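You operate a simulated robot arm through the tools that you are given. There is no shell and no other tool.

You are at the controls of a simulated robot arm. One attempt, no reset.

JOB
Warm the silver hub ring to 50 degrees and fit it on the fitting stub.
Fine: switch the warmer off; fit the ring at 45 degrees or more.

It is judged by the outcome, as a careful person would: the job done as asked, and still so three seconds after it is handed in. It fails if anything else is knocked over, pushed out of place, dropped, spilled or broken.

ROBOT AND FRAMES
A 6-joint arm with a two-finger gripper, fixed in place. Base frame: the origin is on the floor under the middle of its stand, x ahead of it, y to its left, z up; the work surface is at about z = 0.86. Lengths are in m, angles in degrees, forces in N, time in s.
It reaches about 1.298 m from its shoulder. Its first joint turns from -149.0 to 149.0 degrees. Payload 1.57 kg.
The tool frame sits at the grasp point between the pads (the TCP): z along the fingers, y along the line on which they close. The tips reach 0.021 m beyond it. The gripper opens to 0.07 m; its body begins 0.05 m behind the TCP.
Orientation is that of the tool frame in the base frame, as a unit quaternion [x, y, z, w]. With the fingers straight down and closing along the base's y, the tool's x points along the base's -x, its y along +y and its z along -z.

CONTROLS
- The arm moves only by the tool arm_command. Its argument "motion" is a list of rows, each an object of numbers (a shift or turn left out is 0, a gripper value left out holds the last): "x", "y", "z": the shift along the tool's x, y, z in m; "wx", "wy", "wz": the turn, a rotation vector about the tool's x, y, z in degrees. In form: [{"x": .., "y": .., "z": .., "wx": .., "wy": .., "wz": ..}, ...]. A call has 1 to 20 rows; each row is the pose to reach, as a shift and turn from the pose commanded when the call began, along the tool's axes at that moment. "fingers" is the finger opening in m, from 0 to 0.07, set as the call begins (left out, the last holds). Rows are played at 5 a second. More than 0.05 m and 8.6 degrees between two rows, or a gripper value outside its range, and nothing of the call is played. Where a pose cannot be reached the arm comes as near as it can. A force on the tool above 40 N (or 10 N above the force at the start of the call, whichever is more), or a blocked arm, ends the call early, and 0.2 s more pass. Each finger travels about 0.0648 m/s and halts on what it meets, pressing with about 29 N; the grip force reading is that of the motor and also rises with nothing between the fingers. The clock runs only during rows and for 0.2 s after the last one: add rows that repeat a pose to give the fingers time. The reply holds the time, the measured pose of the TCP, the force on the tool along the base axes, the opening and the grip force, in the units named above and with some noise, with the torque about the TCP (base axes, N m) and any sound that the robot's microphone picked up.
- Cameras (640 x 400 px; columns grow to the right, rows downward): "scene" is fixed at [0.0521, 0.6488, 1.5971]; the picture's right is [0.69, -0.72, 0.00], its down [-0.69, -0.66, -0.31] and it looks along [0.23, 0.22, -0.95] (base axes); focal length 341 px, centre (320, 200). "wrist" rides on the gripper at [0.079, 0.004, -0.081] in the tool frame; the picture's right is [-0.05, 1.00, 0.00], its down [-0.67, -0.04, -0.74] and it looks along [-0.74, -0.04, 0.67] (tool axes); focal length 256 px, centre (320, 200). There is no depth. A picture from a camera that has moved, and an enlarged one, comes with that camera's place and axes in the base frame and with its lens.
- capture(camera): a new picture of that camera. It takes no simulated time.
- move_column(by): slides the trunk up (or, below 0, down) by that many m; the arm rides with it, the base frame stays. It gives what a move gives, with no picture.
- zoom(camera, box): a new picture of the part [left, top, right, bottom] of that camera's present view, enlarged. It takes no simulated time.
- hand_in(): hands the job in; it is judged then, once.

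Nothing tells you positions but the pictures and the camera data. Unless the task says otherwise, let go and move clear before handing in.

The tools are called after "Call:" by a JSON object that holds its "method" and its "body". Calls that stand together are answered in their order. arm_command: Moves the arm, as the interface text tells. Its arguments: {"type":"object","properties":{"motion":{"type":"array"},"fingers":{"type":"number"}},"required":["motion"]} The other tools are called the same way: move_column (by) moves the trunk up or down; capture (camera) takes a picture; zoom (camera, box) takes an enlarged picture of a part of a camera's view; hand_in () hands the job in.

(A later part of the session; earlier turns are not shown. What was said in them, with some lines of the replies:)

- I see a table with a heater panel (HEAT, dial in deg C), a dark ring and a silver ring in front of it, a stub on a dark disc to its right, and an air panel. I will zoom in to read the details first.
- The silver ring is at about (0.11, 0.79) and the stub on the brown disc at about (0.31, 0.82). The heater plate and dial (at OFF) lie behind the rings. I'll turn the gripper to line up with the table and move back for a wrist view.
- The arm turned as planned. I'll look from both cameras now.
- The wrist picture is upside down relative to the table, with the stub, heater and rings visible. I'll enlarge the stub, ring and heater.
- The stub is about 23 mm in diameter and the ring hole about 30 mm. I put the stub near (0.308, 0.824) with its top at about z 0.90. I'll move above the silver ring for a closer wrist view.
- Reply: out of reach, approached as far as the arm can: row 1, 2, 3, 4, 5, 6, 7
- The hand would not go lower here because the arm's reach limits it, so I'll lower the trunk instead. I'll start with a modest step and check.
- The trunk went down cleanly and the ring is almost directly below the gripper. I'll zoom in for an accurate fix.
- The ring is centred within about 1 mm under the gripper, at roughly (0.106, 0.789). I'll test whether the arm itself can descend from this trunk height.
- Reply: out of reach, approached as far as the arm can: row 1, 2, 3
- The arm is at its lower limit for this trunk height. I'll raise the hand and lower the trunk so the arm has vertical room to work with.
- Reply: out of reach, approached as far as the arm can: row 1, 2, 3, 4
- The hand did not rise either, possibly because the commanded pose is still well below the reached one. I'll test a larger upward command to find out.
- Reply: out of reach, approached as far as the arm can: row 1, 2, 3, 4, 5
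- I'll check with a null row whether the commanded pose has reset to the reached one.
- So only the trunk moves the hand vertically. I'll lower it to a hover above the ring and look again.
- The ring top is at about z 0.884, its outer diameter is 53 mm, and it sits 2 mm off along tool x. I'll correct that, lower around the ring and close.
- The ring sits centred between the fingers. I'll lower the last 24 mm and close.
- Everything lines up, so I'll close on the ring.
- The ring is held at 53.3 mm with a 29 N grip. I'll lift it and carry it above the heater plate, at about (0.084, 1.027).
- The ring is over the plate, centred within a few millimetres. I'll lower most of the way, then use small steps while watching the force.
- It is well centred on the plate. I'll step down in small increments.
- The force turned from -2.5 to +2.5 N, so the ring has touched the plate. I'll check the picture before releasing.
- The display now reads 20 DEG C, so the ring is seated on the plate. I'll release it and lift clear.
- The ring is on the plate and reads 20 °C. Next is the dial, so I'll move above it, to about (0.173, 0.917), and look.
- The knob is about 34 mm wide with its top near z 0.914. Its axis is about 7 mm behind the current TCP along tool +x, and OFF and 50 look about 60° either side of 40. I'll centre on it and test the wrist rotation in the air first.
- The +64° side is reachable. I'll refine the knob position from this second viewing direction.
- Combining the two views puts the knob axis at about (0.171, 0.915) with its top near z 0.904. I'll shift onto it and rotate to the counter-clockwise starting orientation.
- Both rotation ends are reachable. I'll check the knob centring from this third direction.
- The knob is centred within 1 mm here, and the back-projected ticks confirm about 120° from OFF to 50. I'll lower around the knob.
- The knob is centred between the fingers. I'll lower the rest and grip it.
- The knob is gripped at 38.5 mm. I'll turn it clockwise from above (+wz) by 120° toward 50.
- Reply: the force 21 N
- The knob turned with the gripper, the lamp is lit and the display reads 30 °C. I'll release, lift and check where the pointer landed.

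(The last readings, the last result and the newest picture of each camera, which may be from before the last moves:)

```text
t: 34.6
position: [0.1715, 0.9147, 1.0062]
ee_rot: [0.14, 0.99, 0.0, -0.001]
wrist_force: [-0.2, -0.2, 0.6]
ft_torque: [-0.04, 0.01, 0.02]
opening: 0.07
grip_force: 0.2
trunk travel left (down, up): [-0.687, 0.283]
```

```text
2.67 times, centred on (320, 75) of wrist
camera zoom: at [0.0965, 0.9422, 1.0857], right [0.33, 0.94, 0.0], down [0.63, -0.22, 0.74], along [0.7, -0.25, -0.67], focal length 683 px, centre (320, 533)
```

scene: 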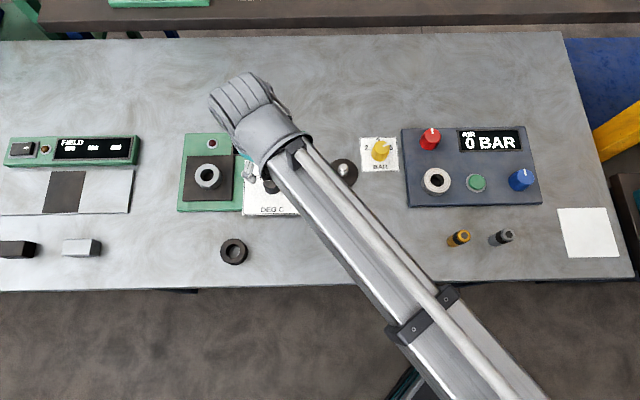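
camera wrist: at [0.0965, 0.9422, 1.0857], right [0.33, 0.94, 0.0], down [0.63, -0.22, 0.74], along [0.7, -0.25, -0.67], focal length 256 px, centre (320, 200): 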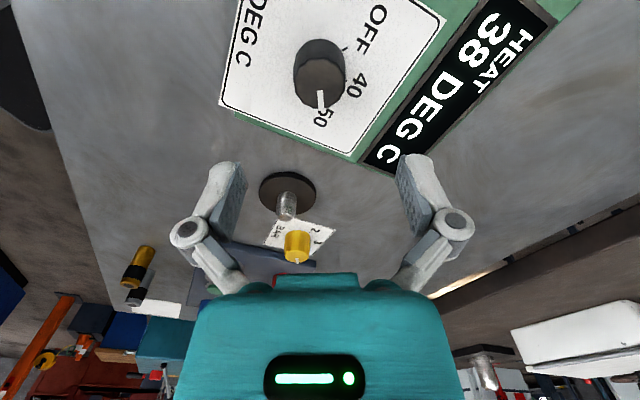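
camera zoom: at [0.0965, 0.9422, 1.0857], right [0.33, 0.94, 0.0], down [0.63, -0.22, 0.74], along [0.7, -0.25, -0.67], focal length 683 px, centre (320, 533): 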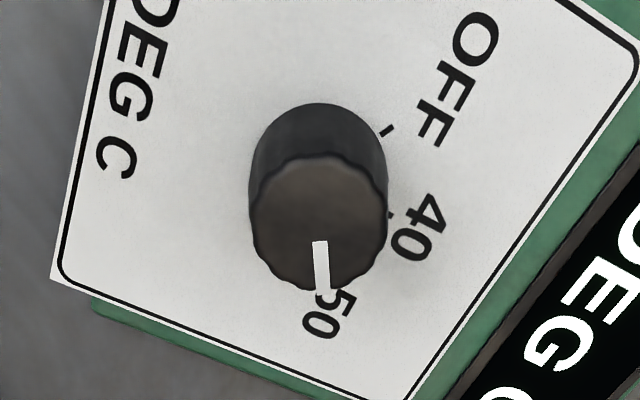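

The pointer is on 50 and the display reads 38 °C and rising. While it warms I'll move the empty gripper above the stub, in the carrying orientation, to fix the stub's position precisely.

Call:
{"method": "arm_command", "body": {"motion": [{"x": -0.0195, "y": -0.0061, "wz": -7.5}, {"x": -0.039, "y": -0.0123, "wz": -15}, {"x": -0.0584, "y": -0.0184, "wz": -22.5}, {"x": -0.0779, "y": -0.0245, "wz": -30}, {"x": -0.0974, "y": -0.0306, "wz": -37.5}, {"x": -0.1169, "y": -0.0368, "wz": -45}, {"x": -0.1363, "y": -0.0429, "wz": -52.5}, {"x": -0.1558, "y": -0.049, "wz": -60}, {"x": -0.1558, "y": -0.049, "wz": -60}]}}

Call:
{"method": "capture", "body": {"camera": "wrist"}}

Call:
{"method": "zoom", "body": {"camera": "wrist", "box": [220, 0, 420, 150]}}

Call:
{"method": "capture", "body": {"camera": "scene"}}

```text
t: 36.6
position: [0.307, 0.8249, 1.0065]
ee_rot: [-0.374, 0.928, 0.0, 0.0]
wrist_force: [0.8, -0.2, 0.7]
ft_torque: [-0.01, 0.01, -0.02]
opening: 0.0701
grip_force: 0.0
trunk travel left (down, up): [-0.687, 0.283]
```

```text
taken
camera wrist: at [0.2478, 0.7732, 1.0859], right [-0.65, 0.76, 0.0], down [0.5, 0.44, 0.74], along [0.56, 0.49, -0.67], focal length 256 px, centre (320, 200)
```

wrist: 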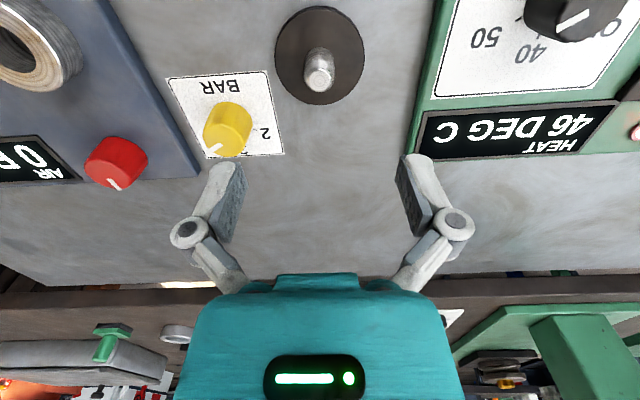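

```text
2.67 times, centred on (320, 75) of wrist
camera zoom: at [0.2478, 0.7732, 1.0859], right [-0.65, 0.76, 0.0], down [0.5, 0.44, 0.74], along [0.56, 0.49, -0.67], focal length 683 px, centre (320, 533)
```

zoom: 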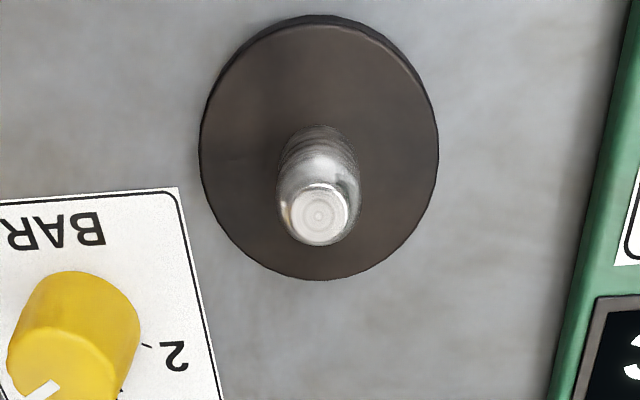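

```text
taken
```

scene: 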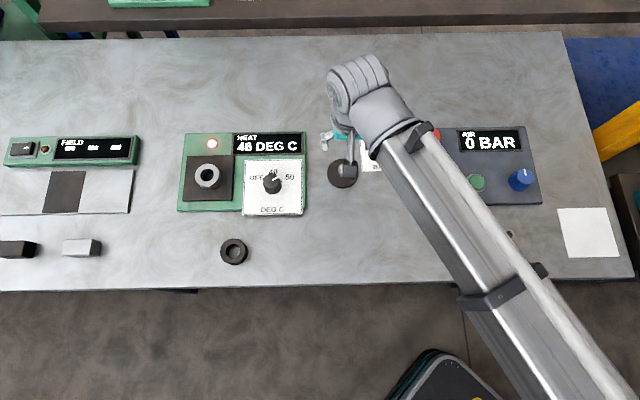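

The display reads 46 °C. The stub appears about 3 mm behind the TCP, so I'll correct that and drop a little for a second, closer measurement.

Call:
{"method": "arm_command", "body": {"motion": [{"x": 0.003}, {"x": 0.003}]}}

Call:
{"method": "move_column", "body": {"by": -0.055}}

Call:
{"method": "zoom", "body": {"camera": "wrist", "box": [220, 40, 420, 190]}}

Call:
{"method": "capture", "body": {"camera": "wrist"}}

Call:
{"method": "zoom", "body": {"camera": "scene", "box": [170, 120, 320, 220]}}

```text
t: 37.2
position: [0.3052, 0.8216, 1.0058]
ee_rot: [-0.374, 0.928, 0.0, 0.0]
wrist_force: [-0.3, 0.0, -0.3]
ft_torque: [0.03, -0.01, 0.03]
opening: 0.0699
grip_force: 0.0
trunk travel left (down, up): [-0.687, 0.283]
```

```text
t: 38.1
position: [0.3035, 0.8221, 0.9521]
ee_rot: [-0.374, 0.928, 0.0, -0.001]
wrist_force: [0.1, -0.4, 0.4]
ft_torque: [0.0, 0.0, 0.01]
opening: 0.0701
grip_force: 0.0
trunk travel left (down, up): [-0.632, 0.338]
```

```text
2.67 times, centred on (320, 115) of wrist
camera zoom: at [0.2453, 0.771, 1.031], right [-0.65, 0.76, 0.0], down [0.51, 0.44, 0.74], along [0.56, 0.49, -0.67], focal length 683 px, centre (320, 427)
```

zoom: 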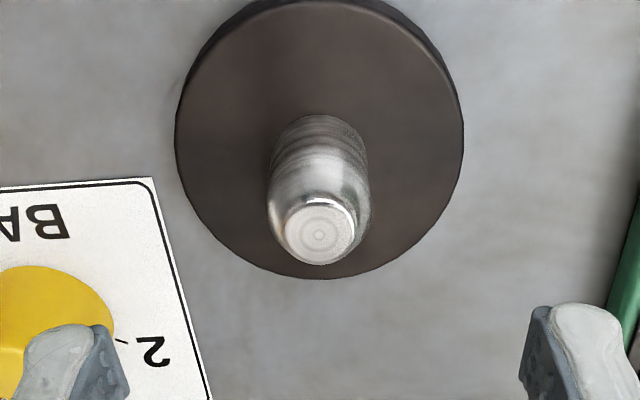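

```text
taken
camera wrist: at [0.2453, 0.771, 1.031], right [-0.65, 0.76, 0.0], down [0.51, 0.44, 0.74], along [0.56, 0.49, -0.67], focal length 256 px, centre (320, 200)
```

wrist: 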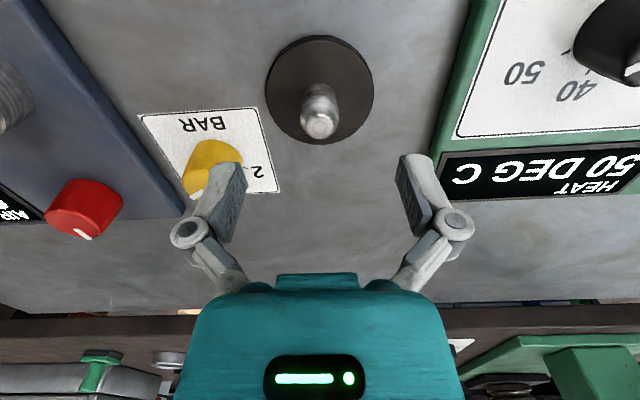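

```text
4.00 times, centred on (245, 170) of scene
camera zoom: at [0.0521, 0.6488, 1.5971], right [0.69, -0.72, 0.0], down [-0.69, -0.66, -0.31], along [0.23, 0.22, -0.95], focal length 1362 px, centre (620, 320)
```

zoom: 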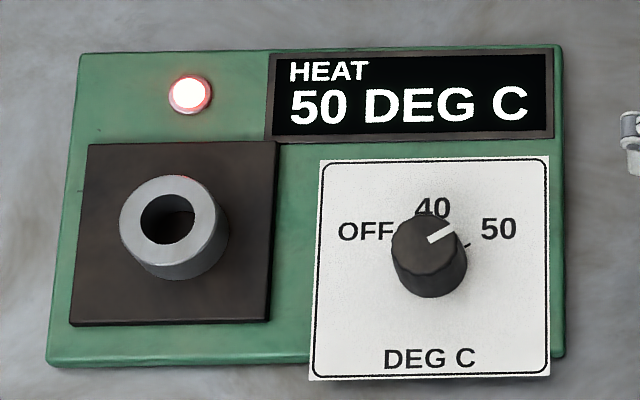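

The ring is at 50 °C. Correcting for perspective, the stub axis is at about (0.308, 0.8255), which is 3.9 mm ahead of the present TCP. I'll go back over the ring at the exact release point.

Call:
{"method": "move_column", "body": {"by": 0.055}}

Call:
{"method": "arm_command", "body": {"motion": [{"x": 0.0021, "y": 0.0376}, {"x": 0.0041, "y": 0.0751}, {"x": 0.0062, "y": 0.1127}, {"x": 0.0083, "y": 0.1503}, {"x": 0.0103, "y": 0.1878}, {"x": 0.0124, "y": 0.2254}, {"x": 0.0144, "y": 0.2629}, {"x": 0.0165, "y": 0.3005}, {"x": 0.0165, "y": 0.3005}], "fingers": 0.07}}

Call:
{"method": "capture", "body": {"camera": "wrist"}}

Call:
{"method": "zoom", "body": {"camera": "wrist", "box": [240, 0, 400, 120]}}

```text
t: 39.1
position: [0.3058, 0.8226, 1.0053]
ee_rot: [-0.373, 0.928, 0.0, 0.0]
wrist_force: [0.1, -0.3, -0.4]
ft_torque: [-0.01, 0.01, -0.03]
opening: 0.0699
grip_force: 0.1
trunk travel left (down, up): [-0.687, 0.283]
```

```text
t: 41.1
position: [0.0845, 1.029, 1.0065]
ee_rot: [-0.374, 0.927, 0.001, 0.0]
wrist_force: [-0.4, -0.5, -0.2]
ft_torque: [-0.03, 0.03, -0.02]
opening: 0.07
grip_force: 0.0
trunk travel left (down, up): [-0.687, 0.283]
```

```text
taken
camera wrist: at [0.0257, 0.977, 1.0858], right [-0.65, 0.76, 0.0], down [0.51, 0.44, 0.74], along [0.56, 0.49, -0.67], focal length 256 px, centre (320, 200)
```

wrist: 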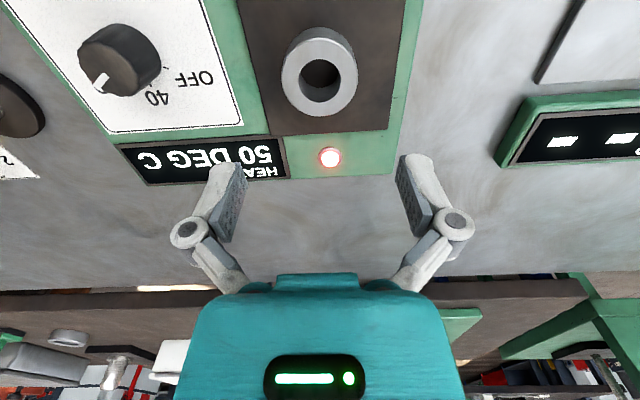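

```text
3.33 times, centred on (320, 60) of wrist
camera zoom: at [0.0257, 0.977, 1.0858], right [-0.65, 0.76, 0.0], down [0.51, 0.44, 0.74], along [0.56, 0.49, -0.67], focal length 853 px, centre (320, 667)
```

zoom: 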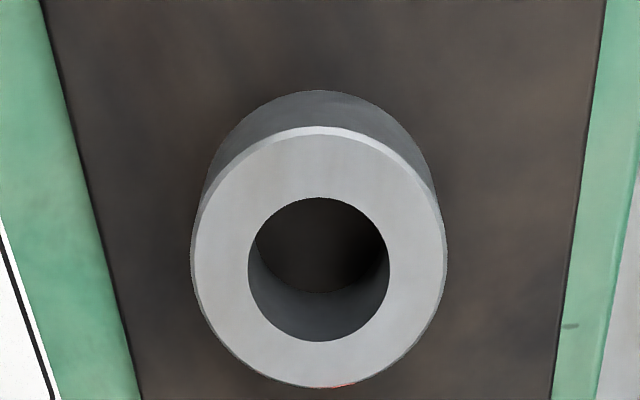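

The ring is 1.5 mm off along tool x. I'll correct that, lower to the known grip height and close on the ring.

Call:
{"method": "arm_command", "body": {"motion": [{"x": 0.0014}, {"x": 0.0014}]}}

Call:
{"method": "move_column", "body": {"by": -0.095}}

Call:
{"method": "capture", "body": {"camera": "wrist"}}

```text
t: 41.7
position: [0.0833, 1.0268, 1.0058]
ee_rot: [-0.374, 0.928, 0.0, -0.001]
wrist_force: [0.1, 0.1, -0.6]
ft_torque: [0.02, 0.0, -0.01]
opening: 0.0698
grip_force: 0.0
trunk travel left (down, up): [-0.687, 0.283]
```

```text
t: 43.0
position: [0.0834, 1.0265, 0.9103]
ee_rot: [-0.373, 0.928, 0.0, 0.0]
wrist_force: [-0.2, 0.4, 0.5]
ft_torque: [-0.02, 0.02, 0.0]
opening: 0.0697
grip_force: 0.3
trunk travel left (down, up): [-0.592, 0.378]
```

```text
taken
camera wrist: at [0.0247, 0.9758, 0.991], right [-0.65, 0.76, 0.0], down [0.51, 0.44, 0.74], along [0.56, 0.49, -0.67], focal length 256 px, centre (320, 200)
```

wrist: 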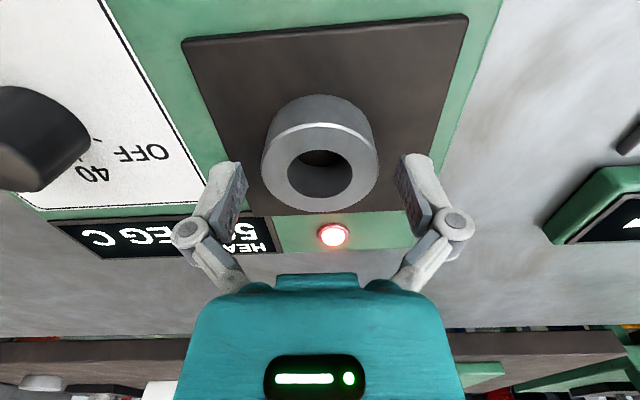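

The gripper is in place and the display still reads 50. I'll grip and lift just enough to clear the stub and dial.

Call:
{"method": "arm_command", "body": {"motion": [{"z": 0.0}, {"z": 0.0}, {"z": 0.0}], "fingers": 0.04}}

Call:
{"method": "move_column", "body": {"by": 0.058}}

Call:
{"method": "arm_command", "body": {"motion": [{"x": -0.0027, "y": -0.0376}, {"x": -0.0055, "y": -0.0751}, {"x": -0.0082, "y": -0.1127}, {"x": -0.0109, "y": -0.1503}, {"x": -0.0136, "y": -0.1878}, {"x": -0.0164, "y": -0.2254}, {"x": -0.0191, "y": -0.2629}, {"x": -0.0218, "y": -0.3005}, {"x": -0.0218, "y": -0.3005}]}}

Call:
{"method": "capture", "body": {"camera": "wrist"}}

Call:
{"method": "zoom", "body": {"camera": "wrist", "box": [220, 60, 420, 210]}}

Call:
{"method": "capture", "body": {"camera": "scene"}}

```text
t: 43.8
position: [0.0839, 1.0268, 0.9113]
ee_rot: [-0.373, 0.928, -0.001, 0.0]
wrist_force: [0.6, 0.9, 1.7]
ft_torque: [-0.08, -0.03, 0.05]
opening: 0.0535
grip_force: 29.1
trunk travel left (down, up): [-0.592, 0.378]
```

```text
t: 44.8
position: [0.0839, 1.0268, 0.968]
ee_rot: [-0.373, 0.928, -0.001, -0.001]
wrist_force: [-0.1, 0.7, -3.7]
ft_torque: [0.0, 0.01, 0.04]
opening: 0.0535
grip_force: 29.0
trunk travel left (down, up): [-0.65, 0.32]
```

```text
t: 46.8
position: [0.3075, 0.8277, 0.9694]
ee_rot: [-0.373, 0.928, 0.0, 0.0]
wrist_force: [0.0, 0.3, -3.1]
ft_torque: [0.02, 0.03, -0.02]
opening: 0.0535
grip_force: 29.1
trunk travel left (down, up): [-0.65, 0.32]
```

```text
taken
camera wrist: at [0.2483, 0.775, 1.0488], right [-0.65, 0.76, 0.0], down [0.51, 0.44, 0.74], along [0.56, 0.49, -0.67], focal length 256 px, centre (320, 200)
```

wrist: 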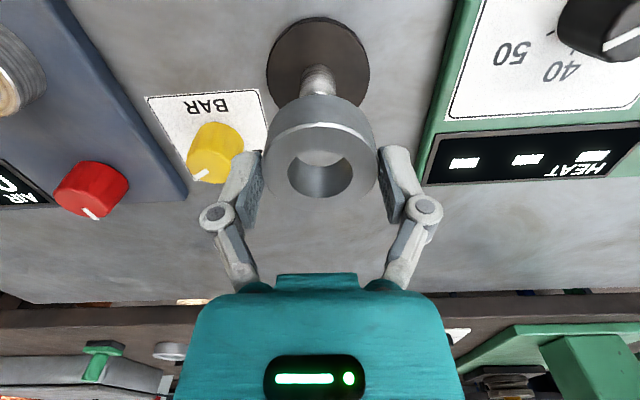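

```text
2.67 times, centred on (320, 135) of wrist
camera zoom: at [0.2483, 0.775, 1.0488], right [-0.65, 0.76, 0.0], down [0.51, 0.44, 0.74], along [0.56, 0.49, -0.67], focal length 683 px, centre (320, 373)
```

zoom: 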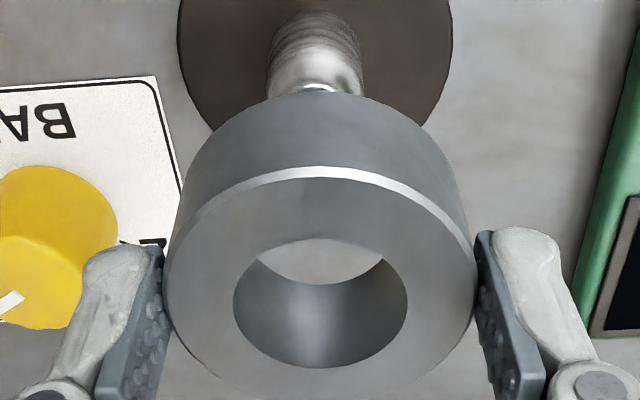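

```text
taken
```

scene: 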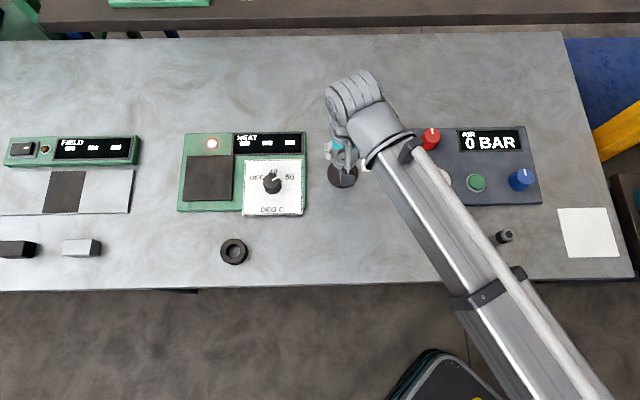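

The ring is held and the stub and ring hole line up to about 1 mm. I'll nudge 1 mm sideways and lower stepwise over the stub.

Call:
{"method": "arm_command", "body": {"motion": [{"y": -0.001}]}}

Call:
{"method": "move_column", "body": {"by": -0.034}}

Call:
{"method": "zoom", "body": {"camera": "wrist", "box": [220, 60, 420, 210]}}

```text
t: 47.2
position: [0.3082, 0.8252, 0.9681]
ee_rot: [-0.373, 0.928, 0.0, -0.001]
wrist_force: [0.0, -0.3, -1.7]
ft_torque: [-0.02, -0.02, 0.03]
opening: 0.0537
grip_force: 28.9
trunk travel left (down, up): [-0.65, 0.32]
```

```text
t: 47.9
position: [0.3076, 0.825, 0.9346]
ee_rot: [-0.373, 0.928, 0.001, 0.0]
wrist_force: [-1.1, 0.9, -2.8]
ft_torque: [0.0, 0.01, 0.02]
opening: 0.0538
grip_force: 28.9
trunk travel left (down, up): [-0.616, 0.354]
```

```text
2.67 times, centred on (320, 135) of wrist
camera zoom: at [0.2487, 0.7744, 1.0148], right [-0.65, 0.76, 0.0], down [0.51, 0.44, 0.74], along [0.56, 0.49, -0.67], focal length 683 px, centre (320, 373)
```

zoom: 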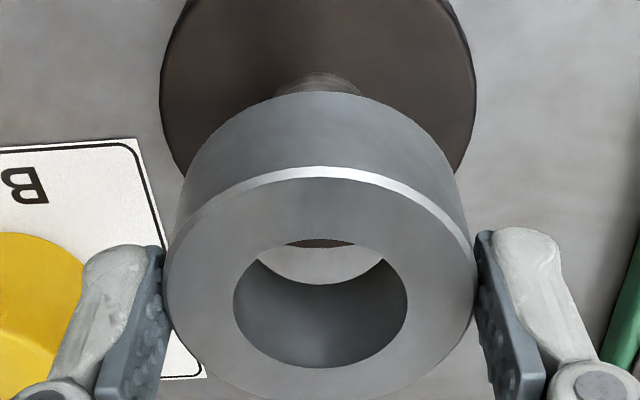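

Alignment still looks right: the disc's far edge back-projects to the ring centre within 0.5 mm. I'll continue down in small steps.

Call:
{"method": "move_column", "body": {"by": -0.01}}

Call:
{"method": "move_column", "body": {"by": -0.008}}

```text
t: 48.5
position: [0.3086, 0.8249, 0.9254]
ee_rot: [-0.374, 0.928, 0.0, 0.0]
wrist_force: [0.0, -0.2, -3.1]
ft_torque: [0.01, 0.01, 0.0]
opening: 0.0536
grip_force: 29.1
trunk travel left (down, up): [-0.606, 0.364]
```

```text
t: 49.1
position: [0.3068, 0.8252, 0.9176]
ee_rot: [-0.373, 0.928, 0.0, 0.0]
wrist_force: [0.1, 0.9, -3.0]
ft_torque: [-0.04, 0.05, 0.02]
opening: 0.0536
grip_force: 28.9
trunk travel left (down, up): [-0.598, 0.372]
```

The ring bottom is now below the stub top with no contact force, so it is engaging. I'll continue down.

Call:
{"method": "move_column", "body": {"by": -0.012}}

Call:
{"method": "move_column", "body": {"by": -0.005}}

Call:
{"method": "zoom", "body": {"camera": "wrist", "box": [220, 60, 420, 210]}}

```text
t: 49.7
position: [0.3083, 0.8256, 0.9043]
ee_rot: [-0.374, 0.928, 0.0, 0.0]
wrist_force: [0.2, 0.1, -3.0]
ft_torque: [-0.04, -0.01, -0.01]
opening: 0.0537
grip_force: 29.4
trunk travel left (down, up): [-0.586, 0.384]
```

```text
t: 50.2
position: [0.3081, 0.8257, 0.9002]
ee_rot: [-0.373, 0.928, 0.0, -0.001]
wrist_force: [0.4, -0.1, -2.8]
ft_torque: [0.03, 0.01, 0.0]
opening: 0.0533
grip_force: 29.2
trunk travel left (down, up): [-0.581, 0.389]
```

```text
2.67 times, centred on (320, 135) of wrist
camera zoom: at [0.2488, 0.7745, 0.9797], right [-0.65, 0.76, 0.0], down [0.51, 0.44, 0.74], along [0.56, 0.49, -0.67], focal length 683 px, centre (320, 373)
```

zoom: 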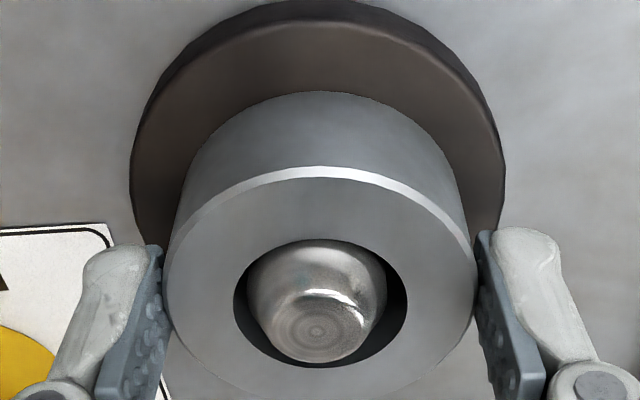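

The stub is visible inside the ring bore with clearance all around. I'll lower gently until the ring touches the disc.

Call:
{"method": "move_column", "body": {"by": -0.003}}

Call:
{"method": "move_column", "body": {"by": -0.002}}

```text
t: 50.8
position: [0.3083, 0.8253, 0.898]
ee_rot: [-0.373, 0.928, 0.001, 0.001]
wrist_force: [2.6, 6.0, 17.8]
ft_torque: [0.15, -0.05, 0.08]
opening: 0.0538
grip_force: 29.0
trunk travel left (down, up): [-0.578, 0.392]
```

```text
t: 51.3
position: [0.307, 0.824, 0.8955]
ee_rot: [-0.374, 0.928, 0.001, 0.001]
wrist_force: [0.1, 5.5, 17.6]
ft_torque: [0.17, 0.05, 0.07]
opening: 0.0535
grip_force: 28.7
trunk travel left (down, up): [-0.576, 0.394]
```

Contact at about 18 N. I'll check the picture to see whether the ring is fully seated before releasing.

Call:
{"method": "zoom", "body": {"camera": "wrist", "box": [220, 60, 420, 210]}}

Call:
{"method": "capture", "body": {"camera": "scene"}}

```text
2.67 times, centred on (320, 135) of wrist
camera zoom: at [0.2481, 0.7735, 0.9758], right [-0.65, 0.76, 0.0], down [0.51, 0.43, 0.75], along [0.56, 0.49, -0.67], focal length 683 px, centre (320, 373)
```

zoom: 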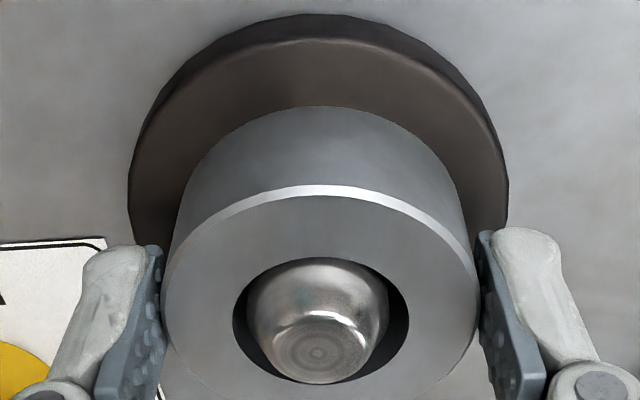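

```text
taken
```

scene: 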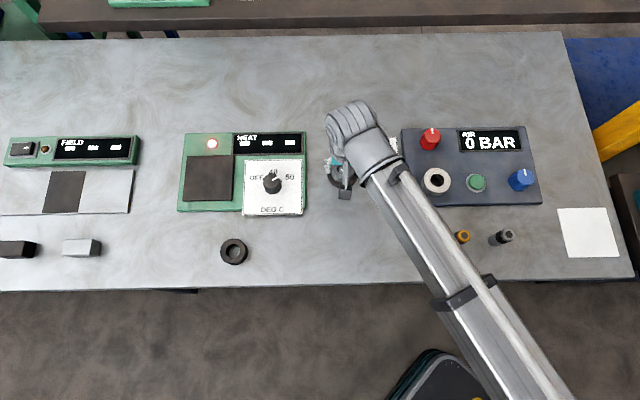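

The ring slid slightly in the fingers, so it is resting on the disc. I'll release, lift clear and inspect the seating.

Call:
{"method": "arm_command", "body": {"motion": [{"z": 0.0}, {"z": 0.0}, {"z": 0.0}], "fingers": 0.07}}

Call:
{"method": "move_column", "body": {"by": 0.1}}

Call:
{"method": "capture", "body": {"camera": "wrist"}}

Call:
{"method": "zoom", "body": {"camera": "wrist", "box": [220, 0, 420, 150]}}

```text
t: 52.1
position: [0.3083, 0.8251, 0.8943]
ee_rot: [-0.374, 0.928, 0.0, 0.0]
wrist_force: [0.0, -0.3, -0.3]
ft_torque: [0.01, -0.02, 0.0]
opening: 0.0699
grip_force: 0.2
trunk travel left (down, up): [-0.576, 0.394]
```

```text
t: 53.4
position: [0.3088, 0.8253, 0.9949]
ee_rot: [-0.372, 0.928, 0.0, -0.001]
wrist_force: [-0.9, 0.5, -0.1]
ft_torque: [0.01, -0.02, -0.01]
opening: 0.0701
grip_force: 0.0
trunk travel left (down, up): [-0.676, 0.294]
```

```text
taken
camera wrist: at [0.2488, 0.7744, 1.0748], right [-0.65, 0.76, 0.0], down [0.51, 0.44, 0.74], along [0.56, 0.49, -0.67], focal length 256 px, centre (320, 200)
```

wrist: 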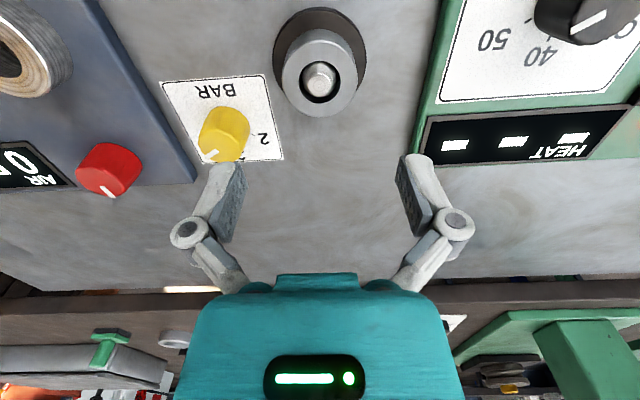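

```text
2.67 times, centred on (320, 75) of wrist
camera zoom: at [0.2488, 0.7744, 1.0748], right [-0.65, 0.76, 0.0], down [0.51, 0.44, 0.74], along [0.56, 0.49, -0.67], focal length 683 px, centre (320, 533)
```

zoom: 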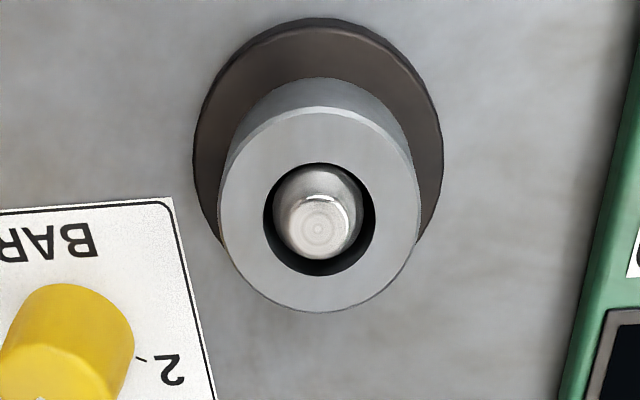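

The ring sits flat on the stub's disc with the stub through its bore. Next I'll switch the warmer off, moving over the dial in the orientation where I left it.

Call:
{"method": "arm_command", "body": {"motion": [{"x": 0.0046, "y": 0.0199, "wz": 7.5}, {"x": 0.0092, "y": 0.0398, "wz": 15}, {"x": 0.0138, "y": 0.0596, "wz": 22.5}, {"x": 0.0184, "y": 0.0795, "wz": 30}, {"x": 0.0229, "y": 0.0994, "wz": 37.5}, {"x": 0.0275, "y": 0.1193, "wz": 45}, {"x": 0.0321, "y": 0.1391, "wz": 52.5}, {"x": 0.0367, "y": 0.159, "wz": 60}, {"x": 0.0367, "y": 0.159, "wz": 60}], "fingers": 0.07}}

Call:
{"method": "zoom", "body": {"camera": "wrist", "box": [220, 0, 420, 150]}}

Call:
{"method": "capture", "body": {"camera": "scene"}}

Call:
{"method": "zoom", "body": {"camera": "scene", "box": [310, 130, 390, 200]}}

```text
t: 55.4
position: [0.1718, 0.9141, 0.9944]
ee_rot: [0.142, 0.99, 0.001, 0.0]
wrist_force: [0.6, -0.7, -0.8]
ft_torque: [0.02, -0.02, -0.01]
opening: 0.0698
grip_force: 0.0
trunk travel left (down, up): [-0.676, 0.294]
```

```text
2.67 times, centred on (320, 75) of wrist
camera zoom: at [0.0971, 0.9419, 1.0748], right [0.33, 0.94, 0.0], down [0.63, -0.22, 0.75], along [0.7, -0.25, -0.67], focal length 683 px, centre (320, 533)
```

zoom: 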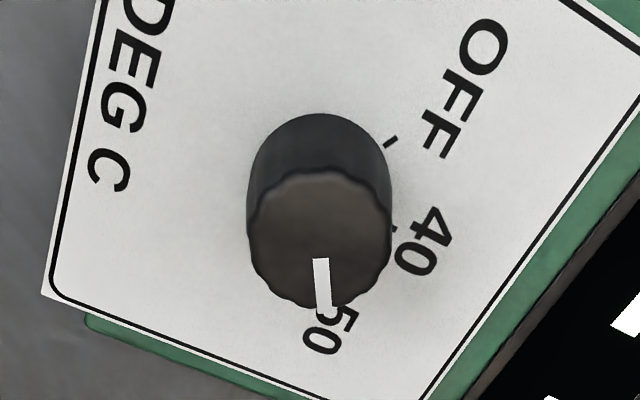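

```text
taken
```

scene: 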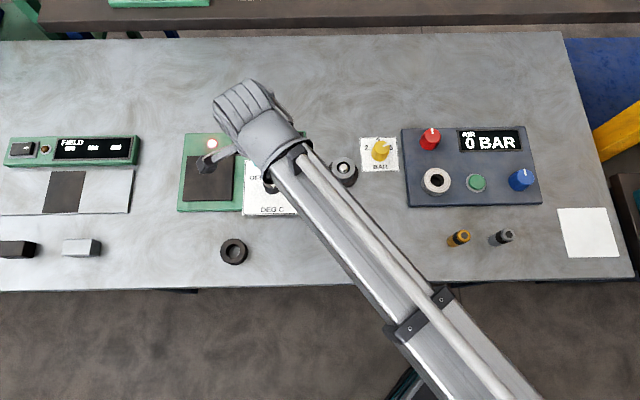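

```text
5.71 times, centred on (350, 165) of scene
camera zoom: at [0.0521, 0.6488, 1.5971], right [0.69, -0.72, 0.0], down [-0.69, -0.66, -0.31], along [0.23, 0.22, -0.95], focal length 1946 px, centre (149, 400)
```

zoom: 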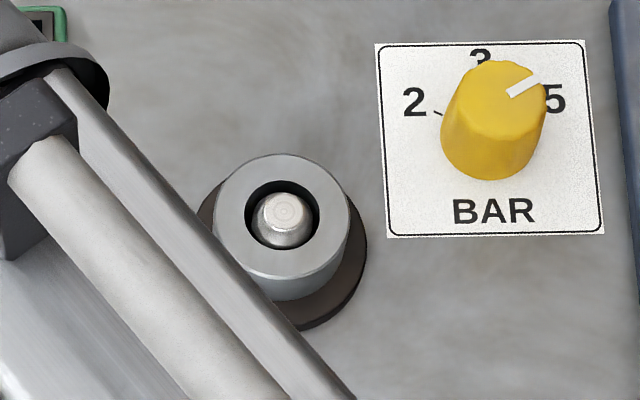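

The ring is seated on the stub in the scene view, and the knob is again centred under the gripper. I'll lower and grip it.

Call:
{"method": "move_column", "body": {"by": -0.0885}}

Call:
{"method": "arm_command", "body": {"motion": [{"z": 0.0}, {"z": 0.0}, {"z": 0.0}, {"z": 0.0}], "fingers": 0.02}}

Call:
{"method": "capture", "body": {"camera": "wrist"}}

```text
t: 56.6
position: [0.1721, 0.914, 0.9066]
ee_rot: [0.141, 0.99, 0.0, 0.0]
wrist_force: [-0.5, -0.1, 0.9]
ft_torque: [-0.01, 0.02, 0.03]
opening: 0.0701
grip_force: 0.0
trunk travel left (down, up): [-0.588, 0.382]
```

```text
t: 57.6
position: [0.1723, 0.914, 0.9064]
ee_rot: [0.141, 0.99, 0.0, 0.0]
wrist_force: [0.5, 2.8, 4.3]
ft_torque: [0.08, -0.03, 0.0]
opening: 0.0386
grip_force: 32.3
trunk travel left (down, up): [-0.588, 0.382]
```

```text
taken
camera wrist: at [0.0972, 0.9416, 0.9867], right [0.33, 0.94, 0.0], down [0.63, -0.22, 0.74], along [0.7, -0.25, -0.67], focal length 256 px, centre (320, 200)
```

wrist: 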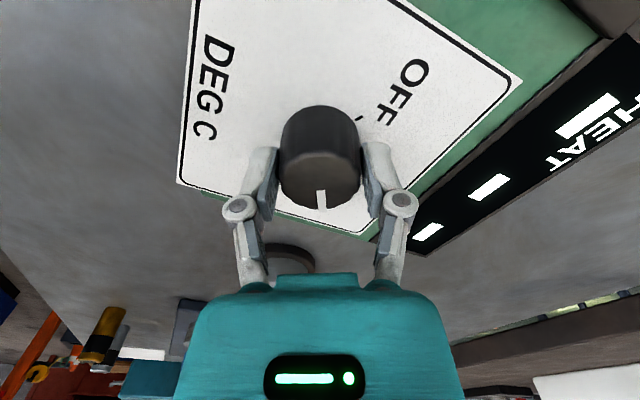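

The knob is held with its pointer at 50. I'll turn it back counter-clockwise by 120° to OFF.

Call:
{"method": "arm_command", "body": {"motion": [{"wz": -8}, {"wz": -16}, {"wz": -24}, {"wz": -32}, {"wz": -40}, {"wz": -48}, {"wz": -56}, {"wz": -64}, {"wz": -72}, {"wz": -80}, {"wz": -88}, {"wz": -96}, {"wz": -104}, {"wz": -112}, {"wz": -120}, {"wz": -120}]}}

Call:
{"method": "capture", "body": {"camera": "wrist"}}

Call:
{"method": "zoom", "body": {"camera": "scene", "box": [170, 120, 320, 220]}}

```text
t: 61.0
position: [0.1725, 0.9139, 0.9071]
ee_rot: [0.787, -0.617, 0.0, 0.0]
wrist_force: [1.1, 5.7, 7.6]
ft_torque: [0.5, -0.04, -0.12]
opening: 0.0387
grip_force: 32.2
trunk travel left (down, up): [-0.588, 0.382]
```

```text
taken
camera wrist: at [0.1873, 0.8372, 0.9866], right [-0.98, -0.19, 0.0], down [-0.13, 0.65, 0.75], along [-0.14, 0.73, -0.67], focal length 256 px, centre (320, 200)
```

wrist: 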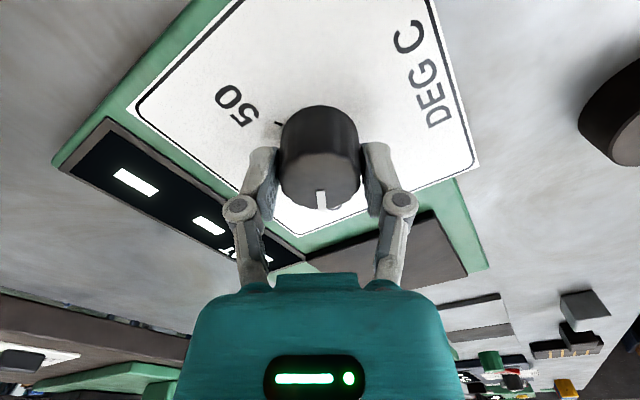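

```text
4.00 times, centred on (245, 170) of scene
camera zoom: at [0.0521, 0.6488, 1.5971], right [0.69, -0.72, 0.0], down [-0.69, -0.66, -0.31], along [0.23, 0.22, -0.95], focal length 1362 px, centre (620, 320)
```

zoom: 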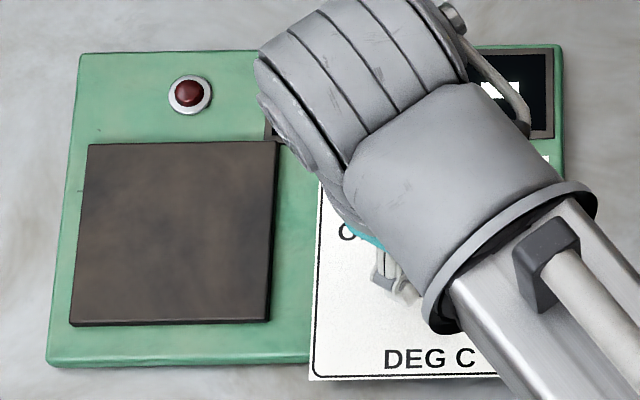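

The lamp is dark and the pointer is back at OFF. I'll release the knob, lift clear and move the arm away to check everything.

Call:
{"method": "arm_command", "body": {"motion": [{"z": 0.0}, {"z": 0.0}, {"z": 0.0}], "fingers": 0.07}}

Call:
{"method": "move_column", "body": {"by": 0.2}}

Call:
{"method": "zoom", "body": {"camera": "wrist", "box": [220, 0, 420, 150]}}

Call:
{"method": "capture", "body": {"camera": "wrist"}}

```text
t: 61.8
position: [0.1712, 0.9142, 0.9064]
ee_rot: [0.787, -0.617, 0.0, 0.0]
wrist_force: [0.0, -0.2, 0.4]
ft_torque: [-0.04, 0.02, 0.01]
opening: 0.0701
grip_force: 0.2
trunk travel left (down, up): [-0.588, 0.382]
```

```text
t: 64.0
position: [0.1714, 0.9135, 1.1069]
ee_rot: [0.787, -0.617, 0.0, 0.0]
wrist_force: [-0.2, 0.5, 0.3]
ft_torque: [0.03, 0.01, 0.0]
opening: 0.0703
grip_force: 0.0
trunk travel left (down, up): [-0.788, 0.182]
```

```text
2.67 times, centred on (320, 75) of wrist
camera zoom: at [0.1871, 0.8376, 1.1863], right [-0.98, -0.19, 0.0], down [-0.12, 0.66, 0.74], along [-0.14, 0.73, -0.67], focal length 683 px, centre (320, 533)
```

zoom: 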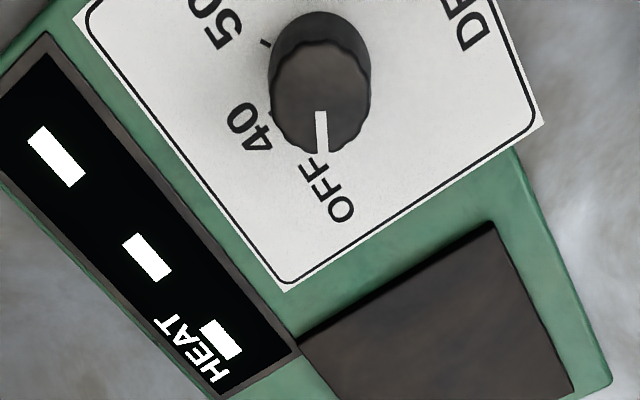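

```text
taken
camera wrist: at [0.1871, 0.8376, 1.1863], right [-0.98, -0.19, 0.0], down [-0.12, 0.66, 0.74], along [-0.14, 0.73, -0.67], focal length 256 px, centre (320, 200)
```

wrist: 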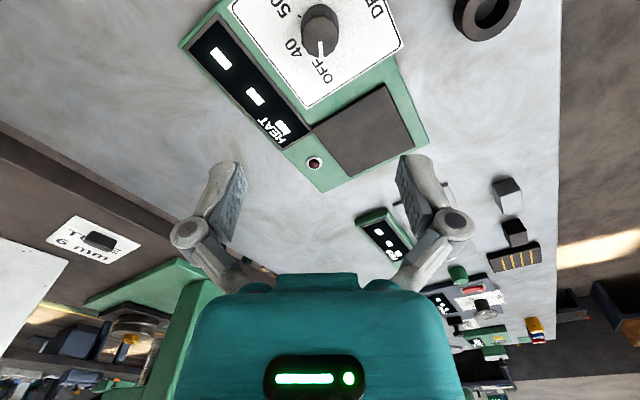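

The dial points to OFF, the lamp is out and the plate is empty. I'll draw the arm back from the table for a final unobstructed look.

Call:
{"method": "arm_command", "body": {"motion": [{"x": 0.043}, {"x": 0.086}, {"x": 0.129}, {"x": 0.172}, {"x": 0.215}, {"x": 0.258}, {"x": 0.3}, {"x": 0.34}, {"x": 0.34}]}}

Call:
{"method": "capture", "body": {"camera": "scene"}}

Call:
{"method": "zoom", "body": {"camera": "scene", "box": [170, 120, 320, 220]}}

Call:
{"method": "zoom", "body": {"camera": "scene", "box": [300, 120, 420, 210]}}

```text
t: 66.0
position: [0.253, 0.5843, 1.1065]
ee_rot: [0.787, -0.617, 0.0, 0.0]
wrist_force: [-0.6, 0.2, 0.1]
ft_torque: [-0.01, 0.0, -0.01]
opening: 0.0701
grip_force: 0.0
trunk travel left (down, up): [-0.788, 0.182]
```

```text
taken
```

scene: 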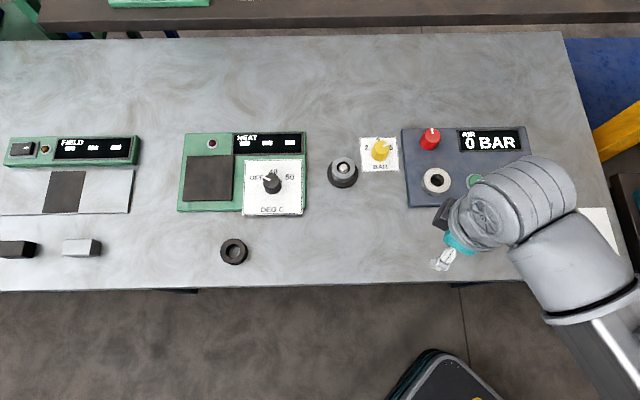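

```text
4.00 times, centred on (245, 170) of scene
camera zoom: at [0.0521, 0.6488, 1.5971], right [0.69, -0.72, 0.0], down [-0.69, -0.66, -0.31], along [0.23, 0.22, -0.95], focal length 1362 px, centre (620, 320)
```

zoom: 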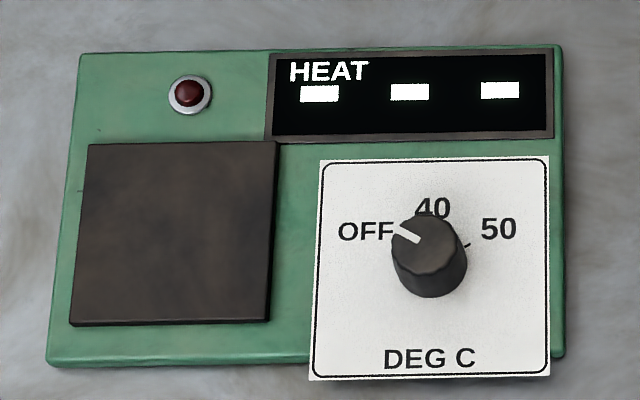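

```text
4.44 times, centred on (360, 165) of scene
camera zoom: at [0.0521, 0.6488, 1.5971], right [0.69, -0.72, 0.0], down [-0.69, -0.66, -0.31], along [0.23, 0.22, -0.95], focal length 1514 px, centre (142, 356)
```

zoom: 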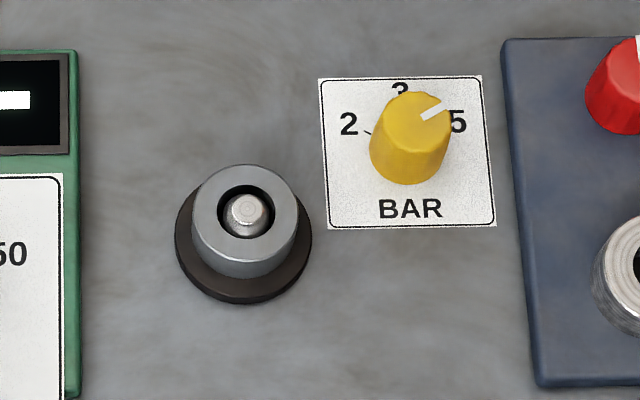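

The silver ring sits on the fitting stub, the warmer is at OFF with its lamp dark, and everything else is where it was with the arm clear. I'm handing the job in.

Call:
{"method": "hand_in", "body": {}}

```text
The job is handed in.
```

The silver hub ring is on the fitting stub and the warmer is off; the job is handed in.

- **Warming:** the display read 50 °C just before I lifted the ring off the plate.
- **Fitting:** the ring was down on the stub's disc about 7 seconds after leaving the plate. There is no temperature reading at the stub, so I couldn't confirm it was still at 45 °C or more. In the last pictures it sits flat, with the stub through its bore.
- **Warmer:** I turned it off after fitting the ring. The dial points to OFF and the lamp is dark.
- **Surroundings:** nothing else looks moved in the final scene picture, though the arm hides part of the air panel. The gripper is open, empty and clear of the ring and the warmer.
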